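You operate a simulated robot arm through the tools that you are given. There is no shell and no other tool. Be economical: measure what you need, move in short steps, check, and stop when the job is done.

You are at the controls of a simulated two-armed robot. One attempt, no reset.

JOB
Rewind all the tape onto the blue tape reel and put that reel in the white reel box.
Fine: switch the tape machine off, leave the hub unlocked, put the lid back on the box, and leave the brown reel box alone.

Only the result counts: the job must be done as asked and must still hold three seconds after the hand-in. Knocking over, shifting, dropping, spilling or breaking anything else fails it. Lids that push on must go on centred and level and be pressed home; caps that screw on are set level and turned clockwise until they are tight.

ROBOT AND FRAMES
Two 7-joint arms with two-finger parallel grippers on one trunk, on a base that drives. Base frame: it is fixed to the floor where the robot stands at the start and does not move with it; the origin is under the middle of the robot, x ahead of it, y to its left, z up. Units: mm, rad, N and s.
The left shoulder is at the start at [50, 187, 1085], the right one opposite. With the tool pointing down near the work surface each hand reaches from about 100 to 360 mm from the robot's upright axis, wherever it stands, measured 20 degrees to its own side. Places, roughly: box [600, 900, 700]; left hub lock [800, 100, 900]; power switch of the tape machine [500, -400, 800]; top of the white cabinet [700, 600, 700]. Payload 3.43 kg a hand.
Tool frame (each hand has its own): the origin (TCP) lies between the finger pads and is the grasp point; the fingertips stand 30 mm ahead of it; z points along the fingers, y is the line along which they close. The gripper opens to 94 mm. The fingers are 28 mm wide and 10 mm thick; the gripper's body (50 by 96 mm) begins 55 mm behind the TCP.
Orientation is that of the tool frame in the base frame, as a unit quaternion [w, x, y, z]. With the fingers straight down and closing along the base's y, the tool's x points along the base's -x, its y along +y and its z along -z.

CONTROLS
- The arms move only by the tool servo_tool. It takes "left_targets", "right_targets" or both (then of equal length, played together; a hand with none holds still); each is a list of rows, each a list of 7 numbers: the shift along the base's x, y, z in mm, then the turn, a rotation vector about the base's x, y, z in rad, then the gripper command, from -1 (shut) to 1 (fully open), values between in proportion. In form: [[dx, dy, dz, rx, ry, rz, grip], ...]. A call has 1 to 10 rows; each row is the pose to reach, as a shift and turn from the pose commanded when the call began. Rows are played at 5 a second. More than 50 mm and 0.15 rad between two rows, or a gripper value outside its range, and nothing of the call is played. A pose out of reach is approached as far as the arm can. The call stops where the force on the tool passes 70 N (or 10 N more than at its start, if that is more) or the arm is blocked; 0.2 s more then pass. The fingers move at their own pace (about 153 mm/s each) and stop on an object; they squeeze with about 22 N. The grip force told is the motor's: it shows also when the fingers shut on nothing. Time passes only in rows, and 0.2 s behind the last, so rows that repeat a pose let the fingers close. It gives the time, the measured TCP pose, the force on the tool (base axes), the opening and the grip force at its end, in the units of the frame above (readings bear some noise), with the torque about the TCP (base axes, N m) and any sound that the robot's microphone picked up.
- Cameras (640 x 400 px; columns grow to the right, rows downward): "scene" is now at [151.9, 13.9, 1281.5]; the picture's right is [0.14, -0.99, 0.00], its down [-0.22, -0.03, -0.97] and it looks along [0.97, 0.13, -0.22] (base axes); focal length 214 px, centre (320, 200). "left" rides on the left gripper at [76, -14, -102] in its tool frame; the picture's right is [0.18, 0.98, 0.00], its down [-0.75, 0.14, -0.64] and it looks along [-0.63, 0.12, 0.77] (tool axes); focal length 243 px, centre (320, 200). "right" rides on the right gripper at [76, 14, -102] in its tool frame; the picture's right is [-0.18, 0.98, 0.00], its down [-0.75, -0.14, -0.64] and it looks along [-0.63, -0.12, 0.77] (tool axes); focal length 243 px, centre (320, 200). There is no depth. A picture from a camera that has moved, and an enlarged one, comes with that camera's place and axes in the base frame and with its lens.
- get_image(camera): a new picture of that camera. It takes no simulated time.
- move_column(by): slides the trunk up (or, below 0, down) by that many mm; the arms and the scene camera ride with it, the base frame stays. It gives what a move gives, with no picture.
- drive_base(legs): drives the robot by 1 to 6 legs, each [ahead, left, turn to the left] in mm, mm and rad, along the robot's own axes; the way and the turn of a leg run together, so that a leg with both is an arc; at most 1500 mm and 3.142 rad a leg. The arms and the cameras ride along, it lands a little off, and it stops where it bumps. It gives what a move gives.
- pan_tilt(pan, tilt): turns the head with the scene camera to pan (to the left, within 1.396 rad either way) and tilt (down, from -0.506 to 1.204), counted from straight ahead of the robot. It gives what a move gives.
- enlarge(camera, box): a new picture of the part [left, top, right, bottom] of that camera's present view, enlarged. It takes no simulated time.
- close_job(): hands the job in; it is judged then, once.

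Work in short steps. Places have to be worked out from the pictures, the camera data and where the tool is seen: move nearer, look again, correct. Check each grasp and each placing, and mend what went wrong. You have 120 turns and 92 pictures in all, those below and enlarged ones among them. Open the grippers and draw the arms clear of the work before you hand the job in, unless the task says otherwise; then end with one line.

The tools are called after "Request:" as a command line: name --argument value ..., lists and objects as JSON in quotes. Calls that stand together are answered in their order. servo_tool: Moves the arms, as the interface text tells. Its arguments: {"type":"object","properties":{"left_targets":{"type":"array","items":{"type":"array","items":{"type":"number"}}},"right_targets":{"type":"array","items":{"type":"array","items":{"type":"number"}}}},"required":[]} The other tools are called the same way: move_column (by) slides the trunk up or down; drive_base (legs) drives the base; pan_tilt (pan, tilt) turns the head that bears the scene camera; get_image (camera) takes a picture; enlarge (camera, box) takes an enlarged picture of a part of a camera's view; close_job () hands the job in.

At the start:

```text
t: 0.0
left_eef_pos: [421.3, 254.8, 1169.8]
left_tcp_rot: [0.0, -0.001, 1.0, 0.0]
left_ft_force: [-0.3, 1.3, -0.9]
left_moment: [-0.05, -0.05, -0.01]
left_gripper_width: 93.7
left_grip_force: 0.0
right_eef_pos: [337.9, -53.1, 1249.8]
right_tcp_rot: [-0.001, -0.001, 1.0, 0.001]
right_ft_force: [0.3, -0.4, -0.8]
right_moment: [0.0, -0.01, -0.01]
right_gripper_width: 93.9
right_grip_force: 0.1
trunk travel left (down, up): [-300.0, 132.0]
robot x, y, heading: [2.4, -2.3, 0.005]
head pan, tilt: [0.138, 0.225]
```

scene: 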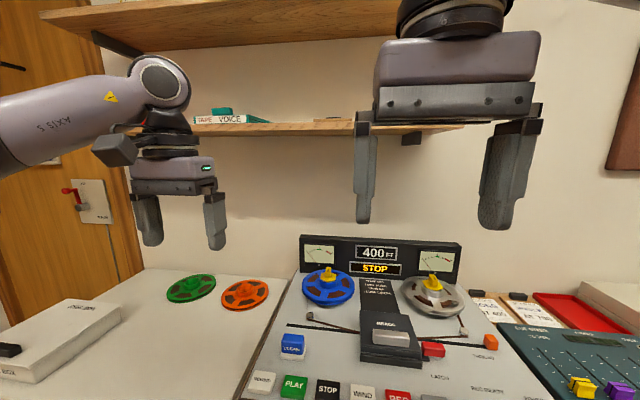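
right: 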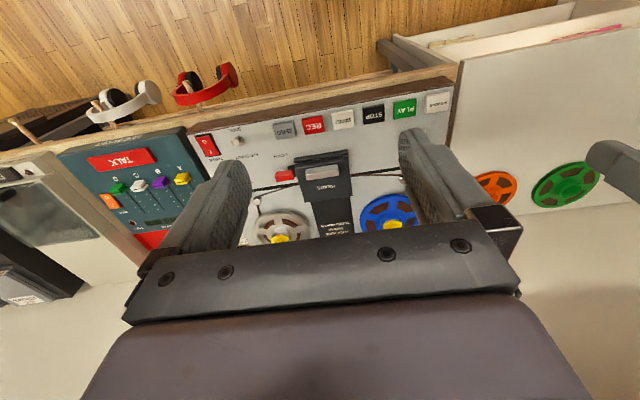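
left: 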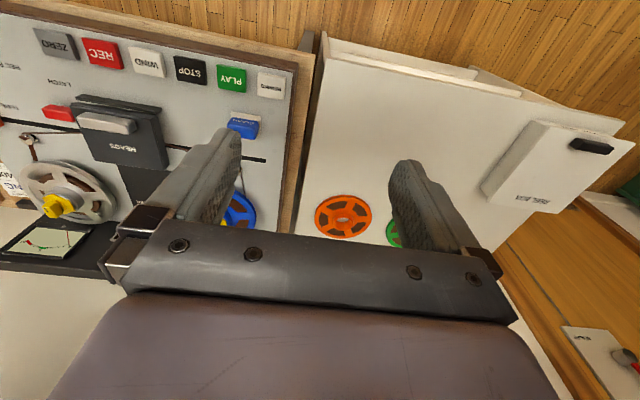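

The machine is ahead, with the blue reel on the left hub. I look down at it closely and to the left for the boxes.

Request:
pan_tilt --pan 0.0 --tilt 0.6

Request:
get_image --camera "scene"

Request:
enlarge --camera "scene" --box '[180, 100, 500, 300]'

```text
t: 0.8
left_eef_pos: [420.4, 254.6, 1169.8]
left_tcp_rot: [0.0, -0.001, 1.0, 0.0]
left_ft_force: [0.8, -0.5, -0.4]
left_moment: [-0.01, -0.04, -0.01]
left_gripper_width: 94.3
left_grip_force: 0.1
right_eef_pos: [337.0, -51.8, 1248.8]
right_tcp_rot: [-0.001, 0.0, 1.0, 0.002]
right_ft_force: [-1.6, -0.1, -0.3]
right_moment: [0.0, 0.01, -0.02]
right_gripper_width: 94.2
right_grip_force: 0.1
trunk travel left (down, up): [-300.0, 132.0]
robot x, y, heading: [-2.5, 1.1, 0.0]
head pan, tilt: [0.0, 0.6]
```

```text
88 pictures are left
camera scene: at [147.9, 1.2, 1247.0], right [0.0, -1.0, 0.0], down [-0.56, 0.0, -0.83], along [0.83, 0.0, -0.56], focal length 214 px, centre (320, 200)
```

scene: 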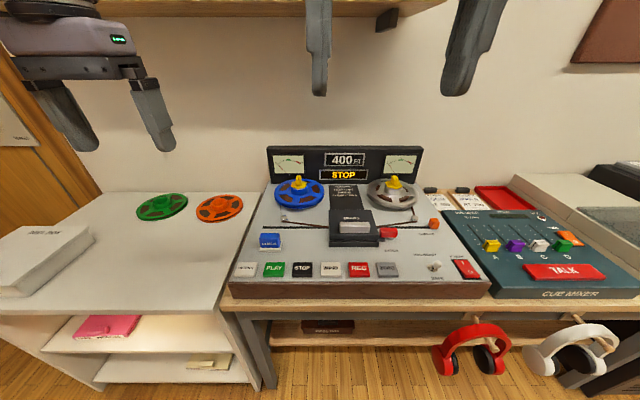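

```text
2.00 times, centred on (340, 200) of scene
camera zoom: at [147.9, 1.2, 1247.0], right [0.0, -1.0, 0.0], down [-0.56, 0.0, -0.83], along [0.83, 0.0, -0.56], focal length 429 px, centre (280, 200)
```

zoom: 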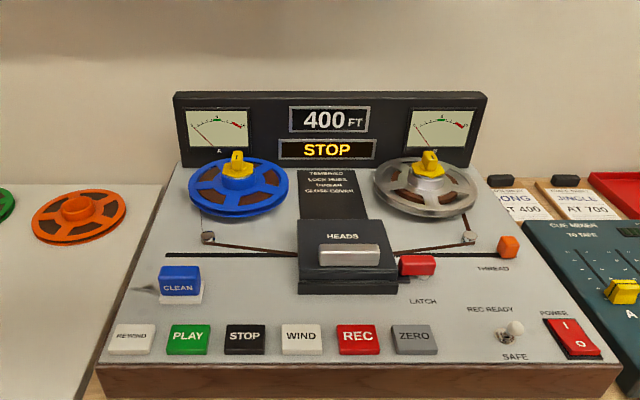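

Controls are visible: REWIND leftmost, POWER rocker right. I read the instruction text and labels up close.

Request:
enlarge --camera "scene" --box '[265, 170, 425, 270]'

Request:
enlarge --camera "scene" --box '[325, 175, 365, 210]'

Request:
pan_tilt --pan 0.9 --tilt 0.6

Request:
get_image --camera "scene"

```text
4.00 times, centred on (345, 220) of scene
camera zoom: at [147.9, 1.2, 1247.0], right [0.0, -1.0, 0.0], down [-0.56, 0.0, -0.83], along [0.83, 0.0, -0.56], focal length 858 px, centre (220, 120)
```

zoom: 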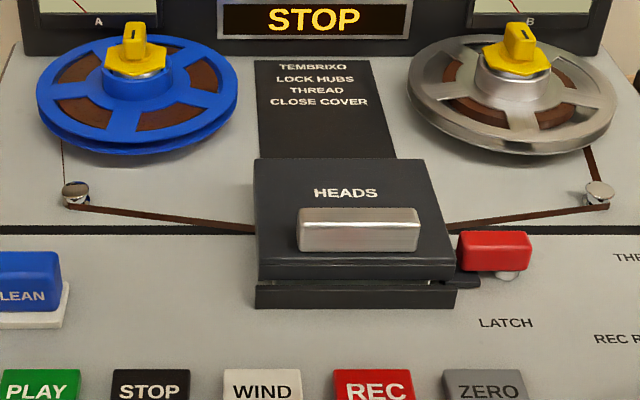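

```text
11.43 times, centred on (345, 192) of scene
camera zoom: at [147.9, 1.2, 1247.0], right [0.0, -1.0, 0.0], down [-0.56, 0.0, -0.83], along [0.83, 0.0, -0.56], focal length 2451 px, centre (34, 286)
```

zoom: 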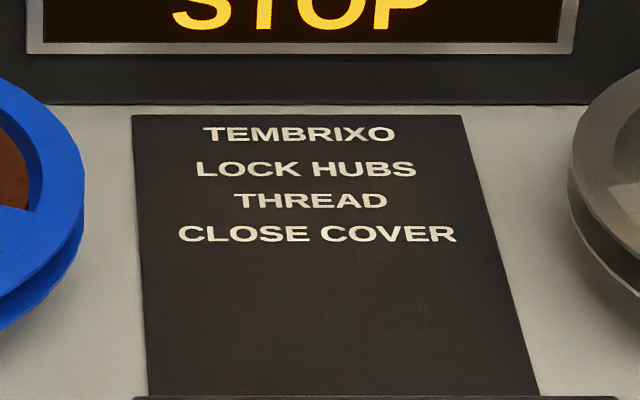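

```text
t: 2.0
left_eef_pos: [420.2, 254.2, 1169.4]
left_tcp_rot: [0.001, 0.0, 1.0, 0.0]
left_ft_force: [0.3, 0.3, 0.6]
left_moment: [-0.01, 0.0, 0.01]
left_gripper_width: 93.7
left_grip_force: 0.0
right_eef_pos: [338.3, -53.1, 1250.1]
right_tcp_rot: [-0.001, -0.001, 1.0, 0.001]
right_ft_force: [0.8, -0.3, 0.6]
right_moment: [0.03, 0.0, -0.01]
right_gripper_width: 94.1
right_grip_force: 0.1
trunk travel left (down, up): [-300.0, 132.0]
robot x, y, heading: [-1.9, 2.2, 0.001]
head pan, tilt: [0.901, 0.6]
```

```text
84 pictures are left
camera scene: at [114.5, 70.4, 1246.9], right [0.78, -0.62, 0.0], down [-0.35, -0.44, -0.83], along [0.51, 0.65, -0.56], focal length 214 px, centre (320, 200)
```

scene: 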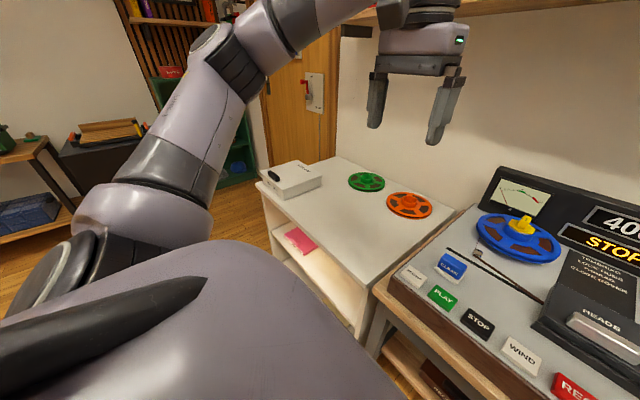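

The white box sits on the cabinet to the left. I look straight down to see the clearance between the robot base and the table, and zoom on the white box.

Request:
enlarge --camera "scene" --box '[240, 140, 480, 290]'

Request:
pan_tilt --pan 0.0 --tilt 1.2

Request:
get_image --camera "scene"

```text
2.67 times, centred on (360, 215) of scene
camera zoom: at [114.5, 70.4, 1246.9], right [0.78, -0.62, 0.0], down [-0.35, -0.44, -0.83], along [0.51, 0.65, -0.56], focal length 572 px, centre (213, 160)
```

zoom: 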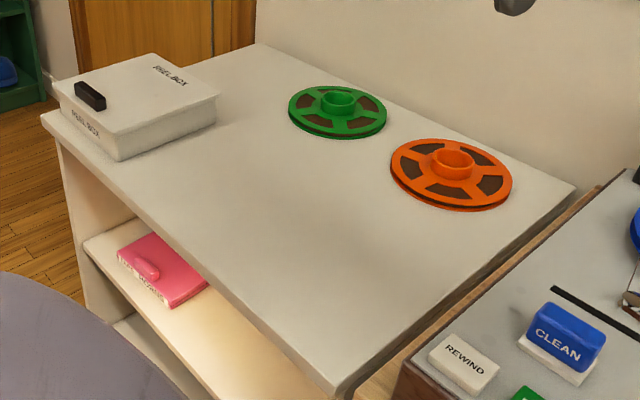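

```text
t: 3.2
left_eef_pos: [420.7, 254.3, 1170.1]
left_tcp_rot: [0.0, -0.001, 1.0, 0.0]
left_ft_force: [-0.1, -0.2, 0.4]
left_moment: [0.03, -0.02, -0.02]
left_gripper_width: 93.9
left_grip_force: 0.0
right_eef_pos: [337.2, -52.1, 1248.8]
right_tcp_rot: [-0.001, -0.001, 1.0, 0.001]
right_ft_force: [0.6, 0.5, 0.4]
right_moment: [-0.02, 0.0, 0.01]
right_gripper_width: 93.8
right_grip_force: 0.0
trunk travel left (down, up): [-300.0, 132.0]
robot x, y, heading: [0.7, 1.5, -0.005]
head pan, tilt: [0.0, 1.201]
```

```text
82 pictures are left
camera scene: at [115.5, 1.3, 1202.4], right [0.0, -1.0, 0.0], down [-0.93, 0.0, -0.36], along [0.36, 0.0, -0.93], focal length 214 px, centre (320, 200)
```

scene: 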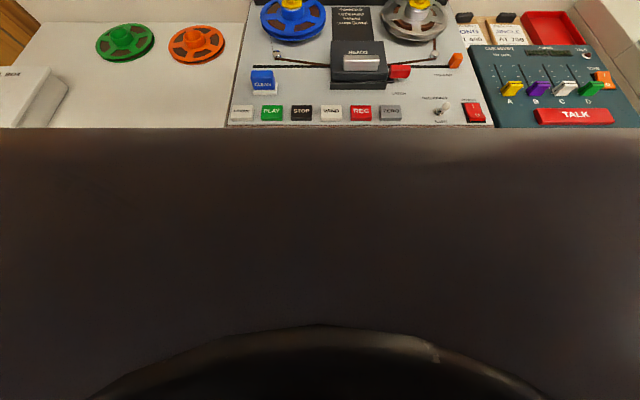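

The chest hides the floor in front. I drive ahead cautiously by 150 mm, and look obliquely with the head tilted at 0.75.

Request:
drive_base --legs '[[150, 0, 0]]'

Request:
pan_tilt --pan 0.0 --tilt 0.9

Request:
get_image --camera "scene"

```text
t: 4.6
left_eef_pos: [569.6, 253.1, 1169.3]
left_tcp_rot: [0.0, 0.001, 1.0, 0.0]
left_ft_force: [-0.3, 0.5, 0.5]
left_moment: [0.0, 0.01, -0.02]
left_gripper_width: 94.0
left_grip_force: 0.2
right_eef_pos: [485.7, -52.9, 1249.8]
right_tcp_rot: [0.001, 0.001, 1.0, 0.001]
right_ft_force: [-0.2, -0.3, -0.1]
right_moment: [-0.01, -0.01, -0.02]
right_gripper_width: 94.1
right_grip_force: 0.0
trunk travel left (down, up): [-300.0, 132.0]
robot x, y, heading: [145.6, 2.1, -0.003]
head pan, tilt: [0.0, 1.201]
```

```text
t: 5.4
left_eef_pos: [568.9, 253.0, 1169.4]
left_tcp_rot: [0.0, 0.0, 1.0, 0.001]
left_ft_force: [-0.4, 0.3, -0.1]
left_moment: [-0.02, -0.01, 0.02]
left_gripper_width: 93.8
left_grip_force: 0.0
right_eef_pos: [485.0, -53.8, 1249.7]
right_tcp_rot: [0.0, -0.001, 1.0, 0.0]
right_ft_force: [0.2, -1.0, 0.7]
right_moment: [-0.01, 0.0, -0.05]
right_gripper_width: 94.0
right_grip_force: 0.1
trunk travel left (down, up): [-300.0, 132.0]
robot x, y, heading: [149.8, -3.8, 0.005]
head pan, tilt: [0.0, 0.901]
```

```text
81 pictures are left
camera scene: at [283.0, 0.8, 1222.1], right [0.0, -1.0, 0.0], down [-0.78, 0.0, -0.62], along [0.62, 0.0, -0.78], focal length 214 px, centre (320, 200)
```

scene: 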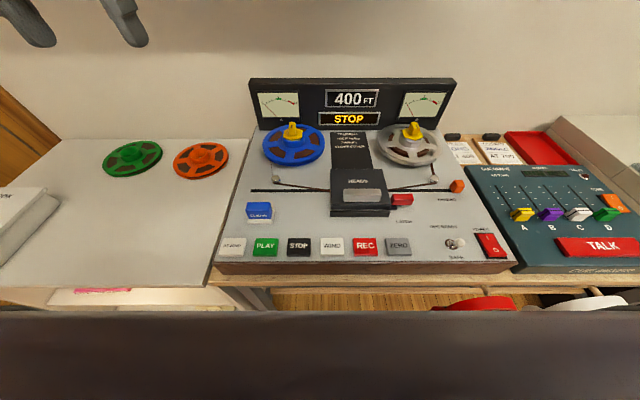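

Triangulating the two views puts REWIND at about [476, 176, 830], left hub lock about [759, 72, 905], POWER about [498, -366, 803]. I bring the left hand, shut, above REWIND.

Request:
servo_tool --left_targets '[[-15, -12, -35, 0, 0, 0, -1], [-30, -25, -75, 0, 0, 0, -1], [-45, -38, -115, 0, 0, 0, -1], [-60, -51, -155, 0, 0, 0, -1], [-75, -64, -195, 0, 0, 0, -1], [-93, -77, -235, 0, 0, 0, -1], [-93, -77, -235, 0, 0, 0, -1]]'

Request:
get_image --camera "scene"

Request:
get_image --camera "left"

```text
t: 7.0
left_eef_pos: [477.0, 176.5, 932.9]
left_tcp_rot: [0.0, 0.0, 1.0, -0.001]
left_ft_force: [-0.4, -0.1, -0.3]
left_moment: [0.04, -0.05, -0.02]
left_gripper_width: 0.3
left_grip_force: 22.2
right_eef_pos: [485.2, -54.3, 1249.0]
right_tcp_rot: [0.0, 0.001, 1.0, 0.0]
right_ft_force: [1.0, 0.0, -0.1]
right_moment: [0.0, 0.02, 0.03]
right_gripper_width: 94.0
right_grip_force: 0.0
trunk travel left (down, up): [-300.0, 132.0]
robot x, y, heading: [148.1, -0.8, -0.0]
head pan, tilt: [0.0, 0.901]
```

```text
80 pictures are left
camera scene: at [283.0, 0.8, 1222.2], right [0.0, -1.0, 0.0], down [-0.78, 0.0, -0.62], along [0.62, 0.0, -0.78], focal length 214 px, centre (320, 200)
```

scene: 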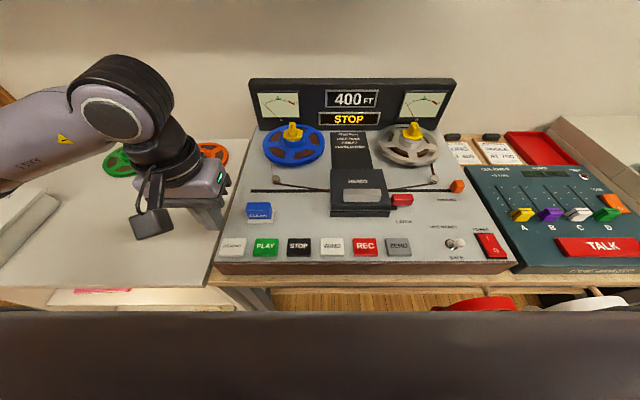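

```text
79 pictures are left
camera left: at [400.9, 163.3, 1035.3], right [-0.18, 0.98, 0.0], down [0.75, 0.14, 0.64], along [0.63, 0.12, -0.77], focal length 243 px, centre (320, 200)
```

left: 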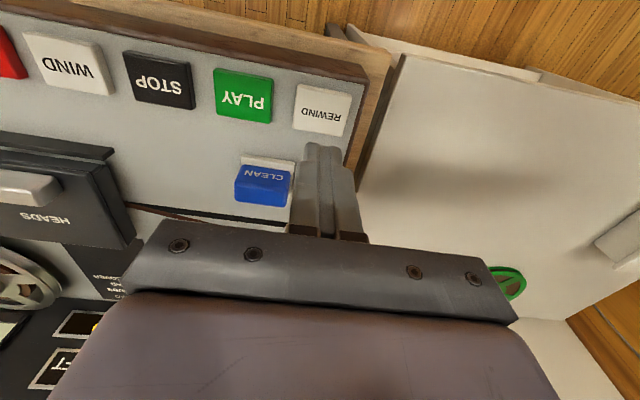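

The wrist camera agrees: REWIND is right under the fingertips. I descend 55 mm, with the last rows short.

Request:
servo_tool --left_targets '[[-1, 1, -40, 0, 0, 0, -1], [-1, 1, -60, 0, 0, 0, -1], [-1, 1, -66, 0, 0, 0, -1]]'

Request:
get_image --camera "left"

```text
t: 7.8
left_eef_pos: [476.0, 177.2, 868.3]
left_tcp_rot: [0.001, 0.001, 1.0, 0.0]
left_ft_force: [0.6, -0.4, -1.3]
left_moment: [-0.01, -0.01, -0.03]
left_gripper_width: 0.0
left_grip_force: 21.9
right_eef_pos: [484.6, -53.3, 1248.3]
right_tcp_rot: [0.0, 0.001, 1.0, 0.001]
right_ft_force: [0.1, -0.1, 0.0]
right_moment: [-0.03, 0.02, 0.0]
right_gripper_width: 93.7
right_grip_force: 0.0
trunk travel left (down, up): [-300.0, 132.0]
robot x, y, heading: [148.3, -1.2, -0.003]
head pan, tilt: [0.0, 0.901]
```

```text
78 pictures are left
camera left: at [398.8, 163.6, 970.8], right [-0.18, 0.98, 0.0], down [0.75, 0.14, 0.64], along [0.63, 0.12, -0.77], focal length 243 px, centre (320, 200)
```

left: 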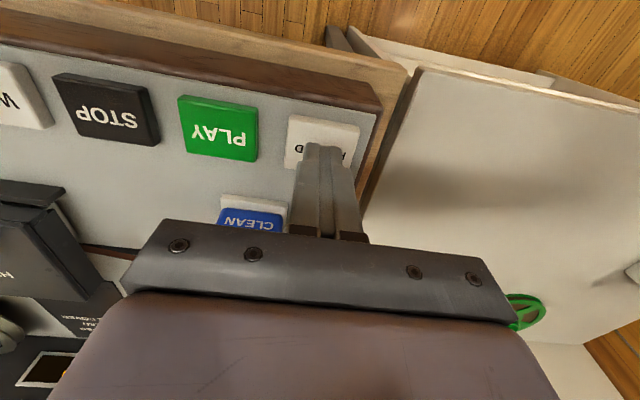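

Fingertips (z≈838) are just above the button. I press down in small rows.

Request:
servo_tool --left_targets '[[-2, 0, -4, 0, 0, 0, -1], [-2, 0, -8, 0, 0, 0, -1], [-2, 0, -12, 0, 0, 0, -1], [-2, 0, -15, 0, 0, 0, -1], [-2, 0, -18, 0, 0, 0, -1]]'

```text
t: 9.0
left_eef_pos: [473.4, 178.6, 851.0]
left_tcp_rot: [0.0, 0.0, 1.0, 0.0]
left_ft_force: [0.8, -0.2, 0.7]
left_moment: [0.0, 0.0, 0.02]
left_gripper_width: 0.1
left_grip_force: 21.9
right_eef_pos: [485.6, -54.2, 1249.6]
right_tcp_rot: [0.0, 0.0, 1.0, 0.0]
right_ft_force: [0.2, 0.0, 0.6]
right_moment: [-0.02, -0.04, -0.01]
right_gripper_width: 94.0
right_grip_force: 0.1
trunk travel left (down, up): [-300.0, 132.0]
robot x, y, heading: [149.7, 3.9, -0.001]
head pan, tilt: [0.0, 0.901]
```

No contact yet at fingertip z≈821. I go on down.

Request:
servo_tool --left_targets '[[0, 0, -3, 0, 0, 0, -1], [0, 0, -6, 0, 0, 0, -1], [0, 0, -9, 0, 0, 0, -1], [0, 0, -11, 0, 0, 0, -1]]'

Request:
get_image --camera "left"

```text
t: 10.0
left_eef_pos: [473.4, 177.5, 841.8]
left_tcp_rot: [0.002, 0.0, 1.0, 0.0]
left_ft_force: [-3.0, 6.2, 17.4]
left_moment: [0.19, 0.11, 0.02]
left_gripper_width: 0.2
left_grip_force: 21.9
right_eef_pos: [483.7, -53.5, 1249.3]
right_tcp_rot: [0.002, 0.0, 1.0, 0.001]
right_ft_force: [0.0, 0.6, 0.3]
right_moment: [0.03, 0.0, 0.01]
right_gripper_width: 94.0
right_grip_force: 0.1
trunk travel left (down, up): [-300.0, 132.0]
robot x, y, heading: [145.6, 1.3, 0.003]
head pan, tilt: [0.0, 0.901]
heard: click
```

```text
77 pictures are left
camera left: at [395.9, 163.8, 943.5], right [-0.18, 0.98, 0.0], down [0.75, 0.14, 0.64], along [0.63, 0.12, -0.76], focal length 243 px, centre (320, 200)
```

left: 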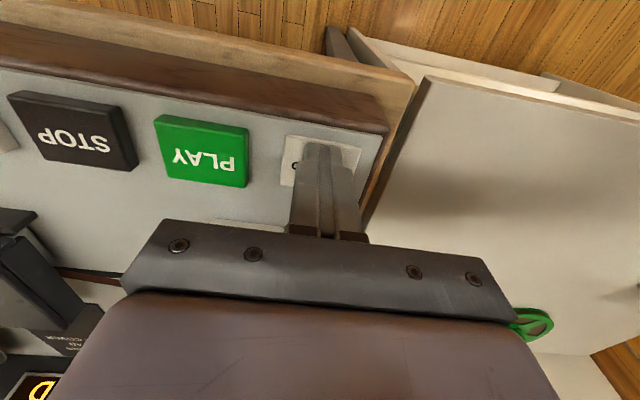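

A click was heard. I release, lift and check the machine.

Request:
servo_tool --left_targets '[[0, 0, 20, 0, 0, 0, -1], [0, 0, 60, 0, 0, 0, -1], [0, 0, 100, 0, 0, 0, -1]]'

Request:
get_image --camera "scene"

Request:
enlarge --camera "scene" --box '[240, 70, 480, 220]'

```text
t: 10.8
left_eef_pos: [473.8, 177.9, 941.0]
left_tcp_rot: [0.001, 0.001, 1.0, 0.0]
left_ft_force: [1.7, 0.1, 0.2]
left_moment: [0.02, 0.02, -0.01]
left_gripper_width: 0.1
left_grip_force: 21.7
right_eef_pos: [484.7, -53.8, 1247.9]
right_tcp_rot: [0.0, 0.0, 1.0, 0.001]
right_ft_force: [-0.5, -0.3, 1.0]
right_moment: [0.01, -0.02, -0.01]
right_gripper_width: 94.0
right_grip_force: 0.0
trunk travel left (down, up): [-300.0, 132.0]
robot x, y, heading: [149.7, -1.9, 0.001]
head pan, tilt: [0.0, 0.901]
```

```text
76 pictures are left
camera scene: at [282.9, 0.6, 1222.1], right [0.0, -1.0, 0.0], down [-0.78, 0.0, -0.62], along [0.62, 0.0, -0.78], focal length 214 px, centre (320, 200)
```

scene: 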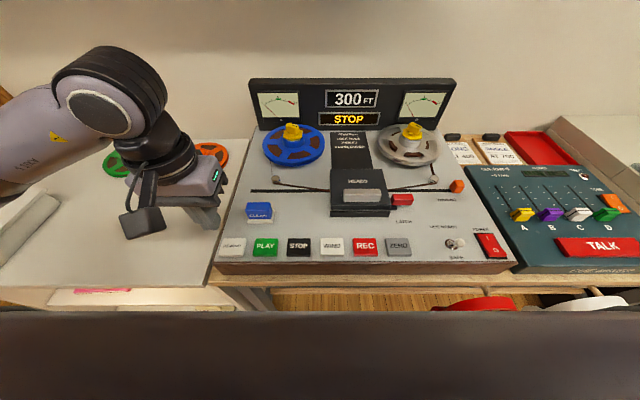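

```text
2.67 times, centred on (360, 145) of scene
camera zoom: at [282.9, 0.6, 1222.1], right [0.0, -1.0, 0.0], down [-0.78, 0.0, -0.62], along [0.62, 0.0, -0.78], focal length 572 px, centre (213, 347)
```

zoom: 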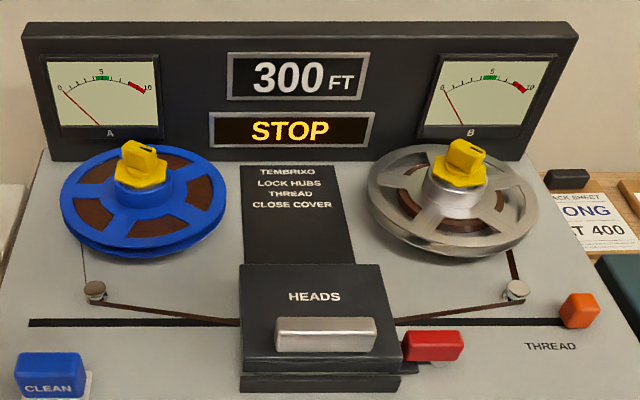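

The counter fell 400→300 only while pressed, so REWIND is hold-to-run. I press again and hold for about 2 s.

Request:
servo_tool --left_targets '[[0, 0, -45, 0, 0, 0, -1], [0, 0, -85, 0, 0, 0, -1], [0, 0, -95, 0, 0, 0, -1], [0, 0, -100, 0, 0, 0, -1], [0, 0, -100, 0, 0, 0, -1], [0, 0, -100, 0, 0, 0, -1], [0, 0, -100, 0, 0, 0, -1], [0, 0, -100, 0, 0, 0, -1], [0, 0, -100, 0, 0, 0, -1], [0, 0, -100, 0, 0, 0, -1]]'

Request:
enlarge --camera "scene" --box '[240, 70, 480, 220]'

```text
t: 13.0
left_eef_pos: [472.8, 178.4, 841.3]
left_tcp_rot: [0.0, 0.0, 1.0, 0.0]
left_ft_force: [5.3, 4.5, 16.7]
left_moment: [0.15, -0.1, -0.01]
left_gripper_width: 0.1
left_grip_force: 21.5
right_eef_pos: [483.7, -53.1, 1249.1]
right_tcp_rot: [0.001, 0.001, 1.0, 0.001]
right_ft_force: [0.4, 0.2, -0.8]
right_moment: [0.02, 0.0, -0.03]
right_gripper_width: 94.0
right_grip_force: 0.1
trunk travel left (down, up): [-300.0, 132.0]
robot x, y, heading: [146.4, 3.4, -0.001]
head pan, tilt: [0.0, 0.901]
heard: click
```

```text
2.67 times, centred on (360, 145) of scene
camera zoom: at [282.5, 0.7, 1222.3], right [0.0, -1.0, 0.0], down [-0.78, 0.0, -0.62], along [0.62, 0.0, -0.78], focal length 572 px, centre (213, 347)
```

zoom: 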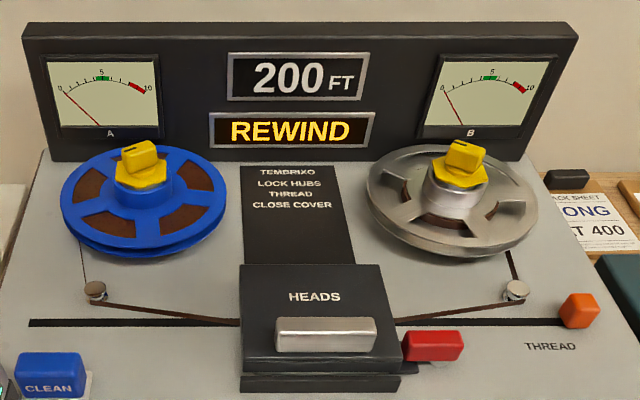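

It is rewinding, 200 ft now. I keep holding the button.

Request:
servo_tool --left_targets '[[0, 0, 0, 0, 0, 0, -1], [0, 0, 0, 0, 0, 0, -1], [0, 0, 0, 0, 0, 0, -1], [0, 0, 0, 0, 0, 0, -1], [0, 0, 0, 0, 0, 0, -1], [0, 0, 0, 0, 0, 0, -1], [0, 0, 0, 0, 0, 0, -1], [0, 0, 0, 0, 0, 0, -1], [0, 0, 0, 0, 0, 0, -1], [0, 0, 0, 0, 0, 0, -1]]'

Request:
servo_tool --left_targets '[[0, 0, 0, 0, 0, 0, -1], [0, 0, 0, 0, 0, 0, -1], [0, 0, 0, 0, 0, 0, -1], [0, 0, 0, 0, 0, 0, -1], [0, 0, 0, 0, 0, 0, -1], [0, 0, 0, 0, 0, 0, -1]]'

Request:
enlarge --camera "scene" --box '[240, 70, 480, 220]'

```text
t: 15.2
left_eef_pos: [473.4, 177.2, 841.8]
left_tcp_rot: [0.001, 0.0, 1.0, 0.0]
left_ft_force: [4.0, 1.7, 17.4]
left_moment: [0.03, -0.09, 0.0]
left_gripper_width: 0.0
left_grip_force: 21.6
right_eef_pos: [484.7, -53.1, 1248.9]
right_tcp_rot: [0.0, 0.0, 1.0, 0.001]
right_ft_force: [-0.8, 1.1, 0.6]
right_moment: [-0.05, -0.02, -0.02]
right_gripper_width: 94.1
right_grip_force: 0.1
trunk travel left (down, up): [-300.0, 132.0]
robot x, y, heading: [147.5, 0.5, -0.0]
head pan, tilt: [0.0, 0.901]
```

```text
t: 16.6
left_eef_pos: [472.4, 177.6, 840.7]
left_tcp_rot: [0.002, 0.001, 1.0, 0.0]
left_ft_force: [2.5, 0.4, 17.0]
left_moment: [0.07, -0.08, 0.03]
left_gripper_width: 0.4
left_grip_force: 22.0
right_eef_pos: [484.0, -54.2, 1249.2]
right_tcp_rot: [0.0, 0.0, 1.0, 0.001]
right_ft_force: [0.1, -0.6, 0.3]
right_moment: [0.04, 0.02, 0.01]
right_gripper_width: 93.6
right_grip_force: 0.0
trunk travel left (down, up): [-300.0, 132.0]
robot x, y, heading: [147.9, 0.4, 0.004]
head pan, tilt: [0.0, 0.901]
```

```text
2.67 times, centred on (360, 145) of scene
camera zoom: at [282.3, 0.3, 1222.3], right [0.0, -1.0, 0.0], down [-0.78, 0.0, -0.62], along [0.62, 0.0, -0.78], focal length 572 px, centre (213, 347)
```

zoom: 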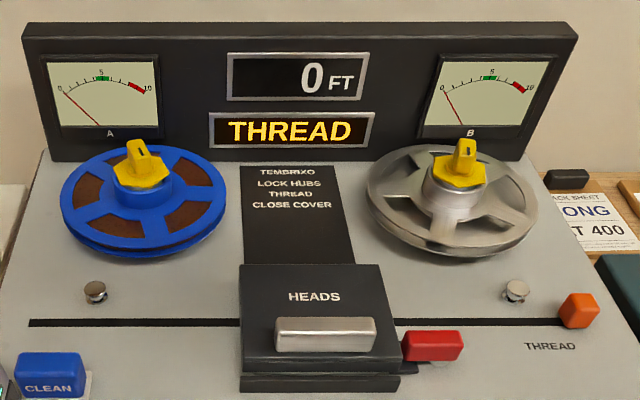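

All tape is on the blue reel (0 ft, THREAD shown). I lift the left hand off, then pitch it back so its camera looks down at the robot's base and the table front.

Request:
servo_tool --left_targets '[[0, 0, 40, 0, 0, 0, -1], [0, 10, 85, 0, 0.1, 0, -1], [0, 20, 130, 0, 0.24, 0, -1], [0, 30, 175, 0, 0.38, 0, -1], [0, 40, 220, 0, 0.52, 0, -1], [0, 45, 265, 0, 0.66, 0, -1], [0, 45, 300, 0, 0.8, 0, -1], [0, 45, 300, 0, 0.8, 0, -1]]'

Request:
get_image --camera "left"

```text
t: 18.4
left_eef_pos: [465.7, 218.5, 1129.3]
left_tcp_rot: [-0.388, 0.0, 0.922, -0.002]
left_ft_force: [-0.3, -1.1, 0.6]
left_moment: [0.01, -0.01, 0.0]
left_gripper_width: 0.0
left_grip_force: 21.3
left hand out of reach, approached as far as the arm can: row 7, 8
right_eef_pos: [484.6, -53.4, 1248.9]
right_tcp_rot: [0.0, 0.0, 1.0, 0.0]
right_ft_force: [0.2, -0.3, 0.1]
right_moment: [0.02, -0.04, -0.02]
right_gripper_width: 94.1
right_grip_force: 0.3
trunk travel left (down, up): [-300.0, 132.0]
robot x, y, heading: [147.6, 2.1, -0.003]
head pan, tilt: [0.0, 0.901]
```

```text
72 pictures are left
camera left: at [485.9, 206.0, 1255.5], right [-0.13, 0.98, 0.13], down [0.99, 0.14, -0.09], along [-0.11, 0.12, -0.99], focal length 243 px, centre (320, 200)
```

left: 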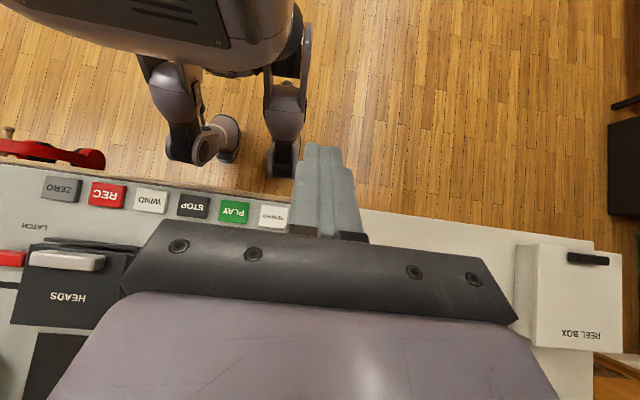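

The lower body is slim (feet to about x=240, headphones at x≈400), so sideways driving is safe. I unpitch the left hand and then drive right for POWER.

Request:
servo_tool --left_targets '[[0, 0, 0, 0, -0.14, 0, -1], [0, 0, 0, 0, -0.28, 0, -1], [0, 0, 0, 0, -0.42, 0, -1], [0, 0, 0, 0, -0.56, 0, -1], [0, 0, 0, 0, -0.7, 0, -1], [0, 0, 0, 0, -0.8, 0, -1]]'

Request:
drive_base --legs '[[0, -200, 0], [40, 0, 0]]'

Request:
servo_tool --right_targets '[[0, -20, -45, 0, 0, 0, -1], [-5, -40, -85, 0, 0, 0, -1], [-10, -60, -125, 0, 0, 0, -1], [-15, -80, -165, 0, 0, 0, -1], [-20, -95, -205, 0, 0, 0, -1], [-25, -110, -245, 0, 0, 0, -1], [-26, -110, -290, 0, 0, 0, -1], [-26, -110, -310, 0, 0, 0, -1]]'

Request:
get_image --camera "right"

```text
t: 19.8
left_eef_pos: [466.5, 220.7, 1129.5]
left_tcp_rot: [0.001, 0.0, 1.0, -0.002]
left_ft_force: [0.2, 0.0, -0.1]
left_moment: [0.01, -0.03, -0.02]
left_gripper_width: 0.0
left_grip_force: 22.1
right_eef_pos: [485.1, -53.6, 1248.2]
right_tcp_rot: [0.0, 0.0, 1.0, 0.001]
right_ft_force: [0.3, 1.2, 0.5]
right_moment: [0.03, -0.03, 0.01]
right_gripper_width: 94.1
right_grip_force: 0.0
trunk travel left (down, up): [-300.0, 132.0]
robot x, y, heading: [150.0, 1.2, -0.007]
head pan, tilt: [0.0, 0.901]
```

```text
t: 22.7
left_eef_pos: [493.9, 24.1, 1129.7]
left_tcp_rot: [0.001, 0.001, 1.0, -0.002]
left_ft_force: [0.1, -0.3, -0.7]
left_moment: [0.0, 0.01, 0.0]
left_gripper_width: 0.0
left_grip_force: 21.8
right_eef_pos: [510.8, -250.2, 1248.0]
right_tcp_rot: [0.001, 0.0, 1.0, 0.0]
right_ft_force: [0.2, -0.4, 0.5]
right_moment: [0.01, -0.03, 0.01]
right_gripper_width: 93.8
right_grip_force: 0.0
trunk travel left (down, up): [-300.0, 132.0]
robot x, y, heading: [174.3, -196.4, -0.003]
head pan, tilt: [0.0, 0.901]
stopped in leg 2: the robot was blocked; the commanded pose is now the measured one
```

```text
t: 24.5
left_eef_pos: [492.3, 24.4, 1129.3]
left_tcp_rot: [0.001, 0.0, 1.0, -0.001]
left_ft_force: [0.4, 0.3, 0.7]
left_moment: [0.05, 0.0, 0.02]
left_gripper_width: 0.2
left_grip_force: 22.2
right_eef_pos: [484.5, -361.2, 938.6]
right_tcp_rot: [0.002, 0.0, 1.0, 0.001]
right_ft_force: [-0.4, 0.0, 0.1]
right_moment: [-0.03, 0.0, -0.02]
right_gripper_width: 0.0
right_grip_force: 22.2
trunk travel left (down, up): [-300.0, 132.0]
robot x, y, heading: [176.1, -199.1, -0.003]
head pan, tilt: [0.0, 0.901]
```

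```text
71 pictures are left
camera right: at [408.6, -345.5, 1040.5], right [0.18, 0.98, 0.0], down [0.75, -0.14, 0.64], along [0.63, -0.12, -0.77], focal length 243 px, centre (320, 200)
```

right: 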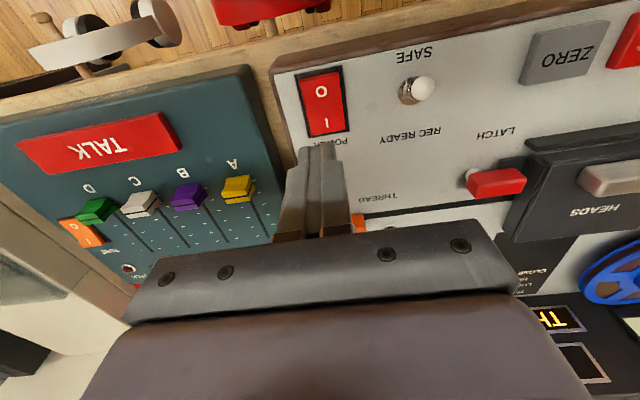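

Power rocker: O half nearest the robot at x≈468, y≈-357; I half at x≈500. I move over the O half and descend.

Request:
servo_tool --right_targets '[[-10, 2, -30, 0, 0, 0, -1], [-21, 4, -65, 0, 0, 0, -1]]'

Request:
get_image --camera "right"

```text
t: 25.1
left_eef_pos: [492.4, 23.3, 1129.1]
left_tcp_rot: [0.0, 0.001, 1.0, 0.001]
left_ft_force: [-0.8, 0.3, 0.3]
left_moment: [0.02, -0.01, 0.0]
left_gripper_width: 0.0
left_grip_force: 22.3
right_eef_pos: [463.7, -356.0, 873.5]
right_tcp_rot: [0.001, -0.001, 1.0, 0.001]
right_ft_force: [-0.1, -0.4, 0.9]
right_moment: [0.0, -0.03, 0.03]
right_gripper_width: 0.1
right_grip_force: 22.1
trunk travel left (down, up): [-300.0, 132.0]
robot x, y, heading: [175.7, -196.6, 0.001]
head pan, tilt: [0.0, 0.901]
```

```text
70 pictures are left
camera right: at [387.4, -341.3, 976.2], right [0.18, 0.98, 0.0], down [0.75, -0.14, 0.64], along [0.63, -0.12, -0.77], focal length 243 px, centre (320, 200)
```

right: 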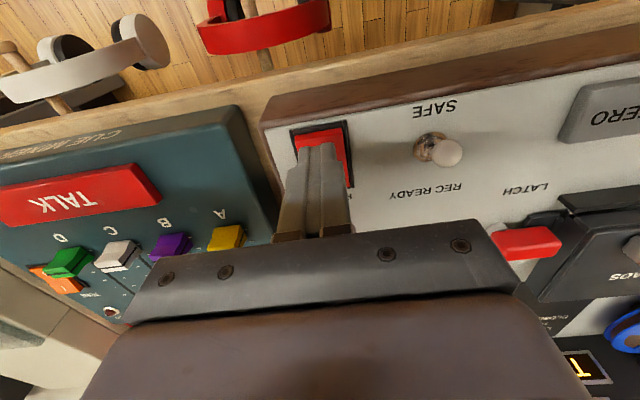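

Aligned on the O half. Press down in small rows.

Request:
servo_tool --right_targets '[[-2, 0, -10, 0, 0, 0, -1], [-2, 0, -18, 0, 0, 0, -1], [-2, 0, -23, 0, 0, 0, -1], [-2, 0, -27, 0, 0, 0, -1], [-2, 0, -31, 0, 0, 0, -1], [-2, 0, -34, 0, 0, 0, -1]]'

Request:
get_image --camera "scene"

```text
t: 26.5
left_eef_pos: [490.3, 24.1, 1129.6]
left_tcp_rot: [0.001, 0.001, 1.0, -0.001]
left_ft_force: [-0.6, 0.2, 0.5]
left_moment: [0.0, -0.03, -0.02]
left_gripper_width: 0.0
left_grip_force: 22.3
right_eef_pos: [461.0, -357.5, 847.3]
right_tcp_rot: [0.009, -0.001, 1.0, 0.002]
right_ft_force: [-15.3, -5.3, 37.3]
right_moment: [-0.11, -0.13, -0.24]
right_gripper_width: 0.1
right_grip_force: 22.1
trunk travel left (down, up): [-300.0, 132.0]
robot x, y, heading: [176.2, -195.6, -0.001]
head pan, tilt: [0.0, 0.901]
stopped in row 6 (right hand): the force on the tool passed its limit at 77 N (the readings are from after the stop); the commanded pose is now the measured one
```

```text
69 pictures are left
camera scene: at [306.4, -195.8, 1222.7], right [0.0, -1.0, 0.0], down [-0.78, 0.0, -0.62], along [0.62, 0.0, -0.78], focal length 214 px, centre (320, 200)
```

scene: 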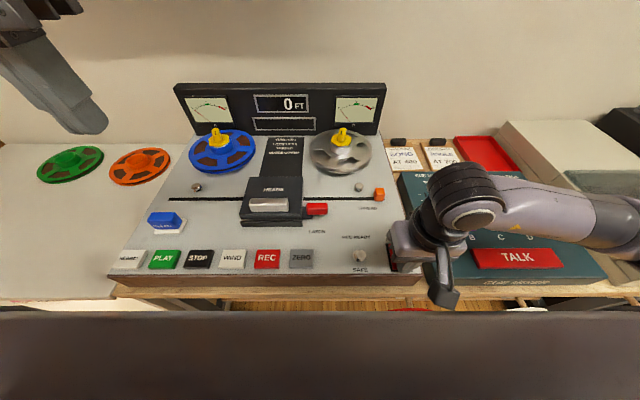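

The status display went blank, so it seems off. I lift the hand and verify on the rocker.

Request:
servo_tool --right_targets '[[0, 0, 20, 0, 0, 0, -1], [0, 0, 60, 0, 0, 0, -1], [10, 10, 100, 0, 0, 0, -1], [10, 20, 140, 0, 0, 0, -1], [10, 40, 180, 0, 0, 0, -1], [10, 60, 220, 0, 0, 0, -1], [0, 70, 265, 0, 0, 0, -1], [0, 80, 310, 0, 0, 0, -1], [0, 80, 350, 0, 0, 0, -1], [0, 80, 380, 0, 0, 0, -1]]'

Request:
enlarge --camera "scene" --box '[170, 70, 426, 280]'

Request:
get_image --camera "right"

```text
t: 28.7
left_eef_pos: [492.1, 24.7, 1128.7]
left_tcp_rot: [0.002, 0.0, 1.0, -0.001]
left_ft_force: [0.3, 0.1, -0.3]
left_moment: [0.01, 0.03, -0.04]
left_gripper_width: 0.0
left_grip_force: 22.4
right_eef_pos: [463.5, -277.5, 1224.9]
right_tcp_rot: [0.008, -0.001, 1.0, 0.005]
right_ft_force: [0.4, -1.0, 0.5]
right_moment: [0.02, -0.03, 0.0]
right_gripper_width: 0.0
right_grip_force: 22.3
trunk travel left (down, up): [-300.0, 132.0]
robot x, y, heading: [177.8, -195.3, 0.0]
head pan, tilt: [0.0, 0.901]
```

```text
1.90 times, centred on (298, 175) of scene
camera zoom: at [309.8, -196.1, 1224.0], right [0.0, -1.0, 0.0], down [-0.77, 0.0, -0.64], along [0.64, 0.0, -0.77], focal length 408 px, centre (362, 248)
```

zoom: 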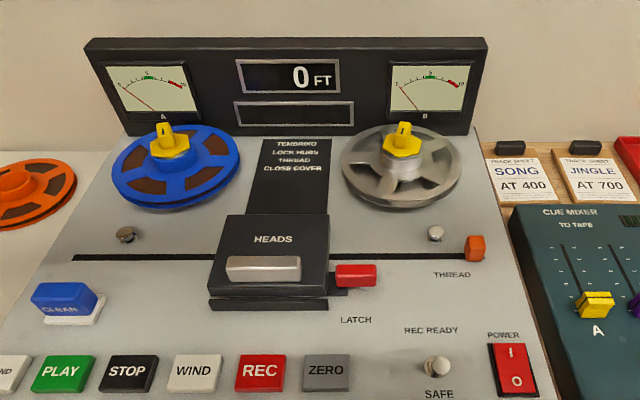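

```text
67 pictures are left
camera right: at [385.6, -263.7, 1326.3], right [0.18, 0.98, 0.01], down [0.74, -0.15, 0.65], along [0.64, -0.11, -0.76], focal length 243 px, centre (320, 200)
```

right: 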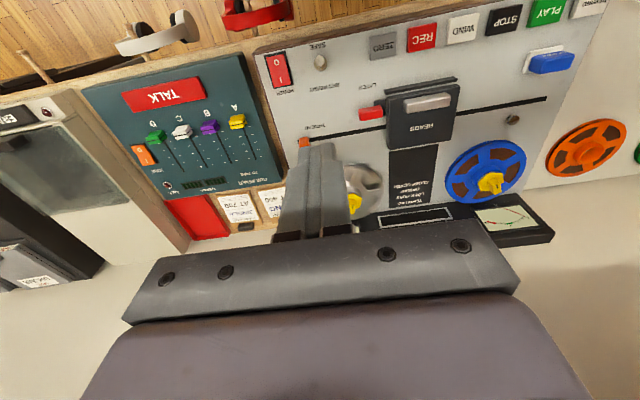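

Machine is off and headphones undisturbed. The base is blocked near x=176, so I drive left to face the left hub and test how far the left hand reaches.

Request:
drive_base --legs '[[-6, 0, 0], [0, 85, 0]]'

Request:
servo_tool --left_targets '[[45, 0, -10, 0, 0, 0, 0], [90, 0, -20, 0, 0, 0, 0], [135, 0, -30, 0, 0, 0, 0], [180, -5, -50, 0, 0, 0, 0], [220, -10, -70, 0, 0, 0, 0], [260, -15, -90, 0, 0, 0, 0], [260, -15, -90, 0, 0, 0, 0]]'

Request:
get_image --camera "scene"

```text
t: 30.4
left_eef_pos: [487.4, 107.4, 1130.1]
left_tcp_rot: [0.001, 0.001, 1.0, -0.001]
left_ft_force: [0.7, -0.6, -0.6]
left_moment: [-0.01, -0.02, -0.02]
left_gripper_width: 0.0
left_grip_force: 22.0
right_eef_pos: [458.9, -193.8, 1222.2]
right_tcp_rot: [0.006, 0.0, 1.0, 0.001]
right_ft_force: [0.2, -0.3, -0.2]
right_moment: [-0.01, -0.02, 0.04]
right_gripper_width: 0.0
right_grip_force: 22.1
trunk travel left (down, up): [-300.0, 132.0]
robot x, y, heading: [167.0, -112.5, -0.002]
head pan, tilt: [0.0, 0.901]
```

```text
t: 32.0
left_eef_pos: [749.1, 92.4, 1040.4]
left_tcp_rot: [0.0, 0.002, 1.0, 0.0]
left_ft_force: [1.0, 0.0, 0.7]
left_moment: [-0.02, 0.03, 0.0]
left_gripper_width: 47.1
left_grip_force: 0.0
right_eef_pos: [458.6, -193.8, 1222.2]
right_tcp_rot: [0.006, -0.001, 1.0, 0.001]
right_ft_force: [0.4, 0.6, 0.3]
right_moment: [-0.01, 0.02, 0.01]
right_gripper_width: 0.1
right_grip_force: 21.7
trunk travel left (down, up): [-300.0, 132.0]
robot x, y, heading: [168.7, -115.3, -0.002]
head pan, tilt: [0.0, 0.901]
```

```text
66 pictures are left
camera scene: at [303.3, -112.2, 1222.2], right [0.0, -1.0, 0.0], down [-0.78, 0.0, -0.62], along [0.62, 0.0, -0.78], focal length 214 px, centre (320, 200)
```

scene: 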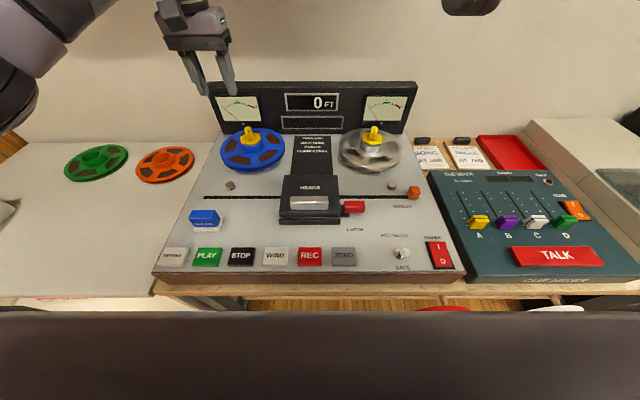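

Reach is fine (x=749 with the tool down). Look with the left wrist camera.

Request:
get_image --camera "left"

Request:
enlarge --camera "scene" --box '[210, 115, 290, 175]'

```text
65 pictures are left
camera left: at [671.2, 78.6, 1142.5], right [-0.18, 0.98, 0.0], down [0.75, 0.14, 0.64], along [0.63, 0.12, -0.77], focal length 243 px, centre (320, 200)
```

left: 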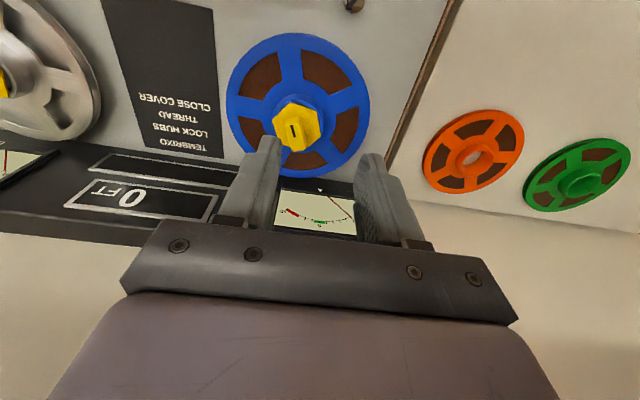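

```text
6.67 times, centred on (250, 145) of scene
camera zoom: at [303.3, -112.2, 1222.2], right [0.0, -1.0, 0.0], down [-0.78, 0.0, -0.62], along [0.62, 0.0, -0.78], focal length 1430 px, centre (787, 567)
```

zoom: 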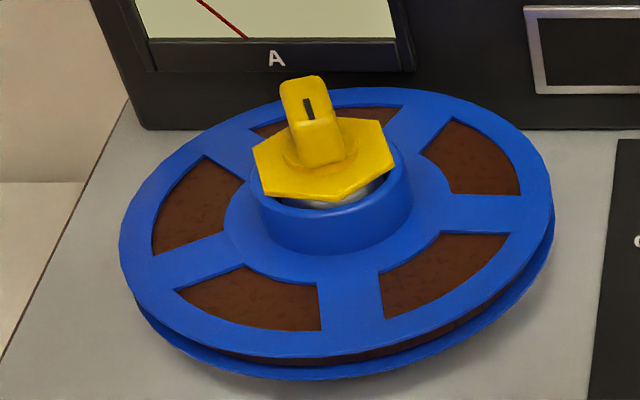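

Triangulation puts the yellow tab's top near [783, 71, 897], with the tab's long side along x. I go above it with fingers half open and look again.

Request:
servo_tool --left_targets '[[17, -10, -35, 0, 0, 0, -0.1], [34, -21, -75, 0, 0, 0, -0.1], [34, -21, -85, 0, 0, 0, -0.1]]'

Request:
get_image --camera "left"

Request:
enlarge --camera "scene" --box '[190, 75, 310, 175]'

```text
t: 32.8
left_eef_pos: [781.3, 72.6, 955.5]
left_tcp_rot: [0.0, 0.001, 1.0, -0.001]
left_ft_force: [-0.3, -1.1, -0.4]
left_moment: [0.0, 0.01, 0.02]
left_gripper_width: 42.3
left_grip_force: 0.1
right_eef_pos: [459.1, -194.1, 1222.1]
right_tcp_rot: [0.006, -0.001, 1.0, 0.0]
right_ft_force: [-0.7, -0.2, -0.3]
right_moment: [-0.05, 0.01, 0.01]
right_gripper_width: 0.1
right_grip_force: 21.9
trunk travel left (down, up): [-300.0, 132.0]
robot x, y, heading: [167.4, -111.8, -0.002]
head pan, tilt: [0.0, 0.901]
```

```text
63 pictures are left
camera left: at [704.5, 57.7, 1057.7], right [-0.18, 0.98, 0.0], down [0.75, 0.14, 0.64], along [0.63, 0.12, -0.77], focal length 243 px, centre (320, 200)
```

left: 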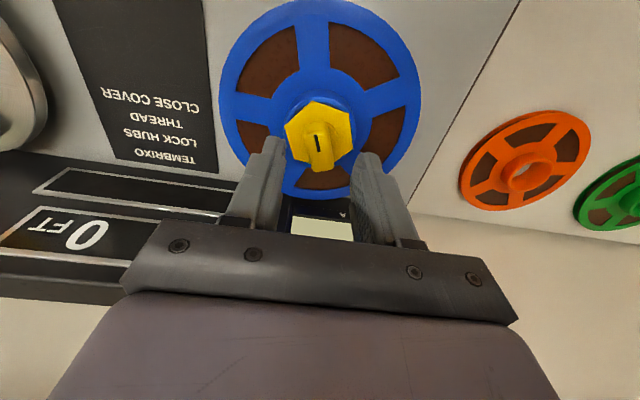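

```text
4.00 times, centred on (250, 125) of scene
camera zoom: at [303.4, -112.2, 1222.2], right [0.0, -1.0, 0.0], down [-0.78, 0.0, -0.62], along [0.62, 0.0, -0.78], focal length 858 px, centre (600, 500)
```

zoom: 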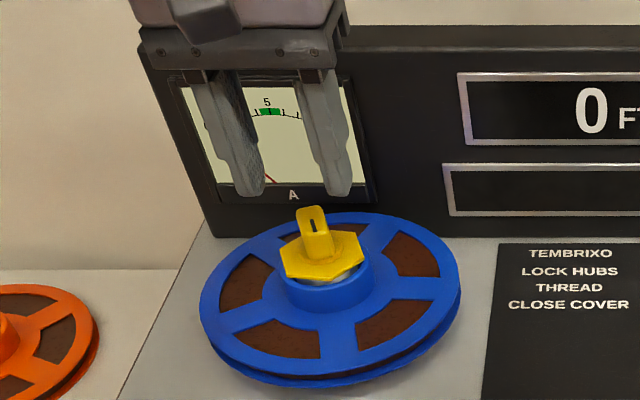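

The tab is confirmed at [783, 71], top z≈900. I lower so the tips reach z≈884 and close.

Request:
servo_tool --left_targets '[[2, -1, -25, 0, 0, 0, -0.1], [2, -1, -42, 0, 0, 0, -0.1], [2, -1, -42, 0, 0, 0, -1], [2, -1, -42, 0, 0, 0, -1]]'

Request:
get_image --camera "left"

Request:
enlarge --camera "scene" --box '[190, 75, 310, 175]'

```text
t: 33.8
left_eef_pos: [782.3, 73.7, 912.7]
left_tcp_rot: [0.0, -0.001, 1.0, 0.0]
left_ft_force: [-5.2, 10.5, 1.9]
left_moment: [0.14, 0.29, 0.1]
left_gripper_width: 17.9
left_grip_force: 45.0
right_eef_pos: [458.8, -193.6, 1223.2]
right_tcp_rot: [0.007, 0.0, 1.0, 0.0]
right_ft_force: [-0.3, 0.2, 0.1]
right_moment: [0.01, 0.0, -0.02]
right_gripper_width: 0.0
right_grip_force: 21.6
trunk travel left (down, up): [-300.0, 132.0]
robot x, y, heading: [167.6, -114.0, -0.001]
head pan, tilt: [0.0, 0.901]
```

```text
61 pictures are left
camera left: at [705.5, 58.9, 1014.4], right [-0.19, 0.98, 0.0], down [0.75, 0.14, 0.64], along [0.63, 0.12, -0.77], focal length 243 px, centre (320, 200)
```

left: 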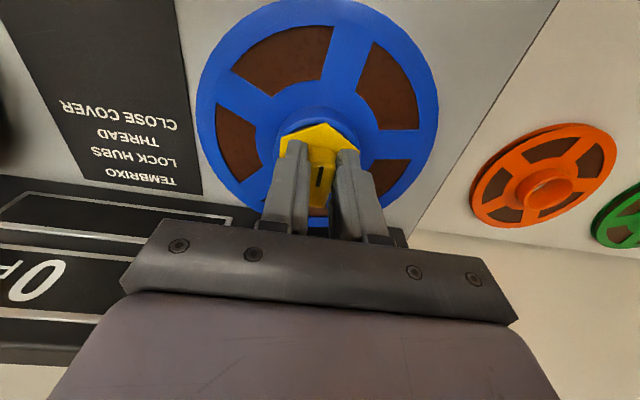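

```text
4.00 times, centred on (250, 125) of scene
camera zoom: at [302.7, -111.3, 1222.3], right [0.0, -1.0, 0.0], down [-0.78, 0.0, -0.62], along [0.62, 0.0, -0.78], focal length 858 px, centre (600, 500)
```

zoom: 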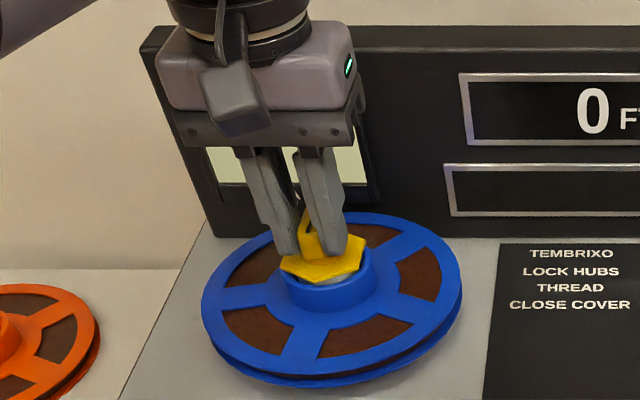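

The tab is gripped (17.9 mm). I turn it counter-clockwise a bit, watching the torque.

Request:
servo_tool --left_targets '[[0, 0, 0, 0, 0, 0.12, -1], [0, 0, 0, 0, 0, 0.24, -1], [0, 0, 0, 0, 0, 0.36, -1], [0, 0, 0, 0, 0, 0.48, -1]]'

Request:
enlarge --camera "scene" --box '[190, 75, 310, 175]'

```text
t: 34.8
left_eef_pos: [783.0, 68.5, 911.8]
left_tcp_rot: [0.002, -0.237, 0.971, -0.001]
left_ft_force: [1.9, 1.2, 0.2]
left_moment: [0.15, 0.51, -0.02]
left_gripper_width: 17.7
left_grip_force: 45.4
right_eef_pos: [459.0, -194.6, 1221.6]
right_tcp_rot: [0.006, 0.0, 1.0, 0.001]
right_ft_force: [0.3, 0.2, 0.0]
right_moment: [0.03, -0.01, 0.01]
right_gripper_width: 0.0
right_grip_force: 22.6
trunk travel left (down, up): [-300.0, 132.0]
robot x, y, heading: [169.0, -108.9, -0.004]
head pan, tilt: [0.0, 0.901]
```

```text
4.00 times, centred on (250, 125) of scene
camera zoom: at [303.8, -112.4, 1222.1], right [0.0, -1.0, 0.0], down [-0.78, 0.0, -0.62], along [0.62, 0.0, -0.78], focal length 858 px, centre (600, 500)
```

zoom: 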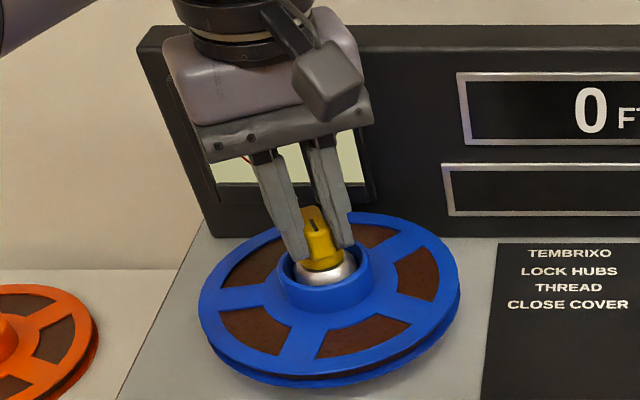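

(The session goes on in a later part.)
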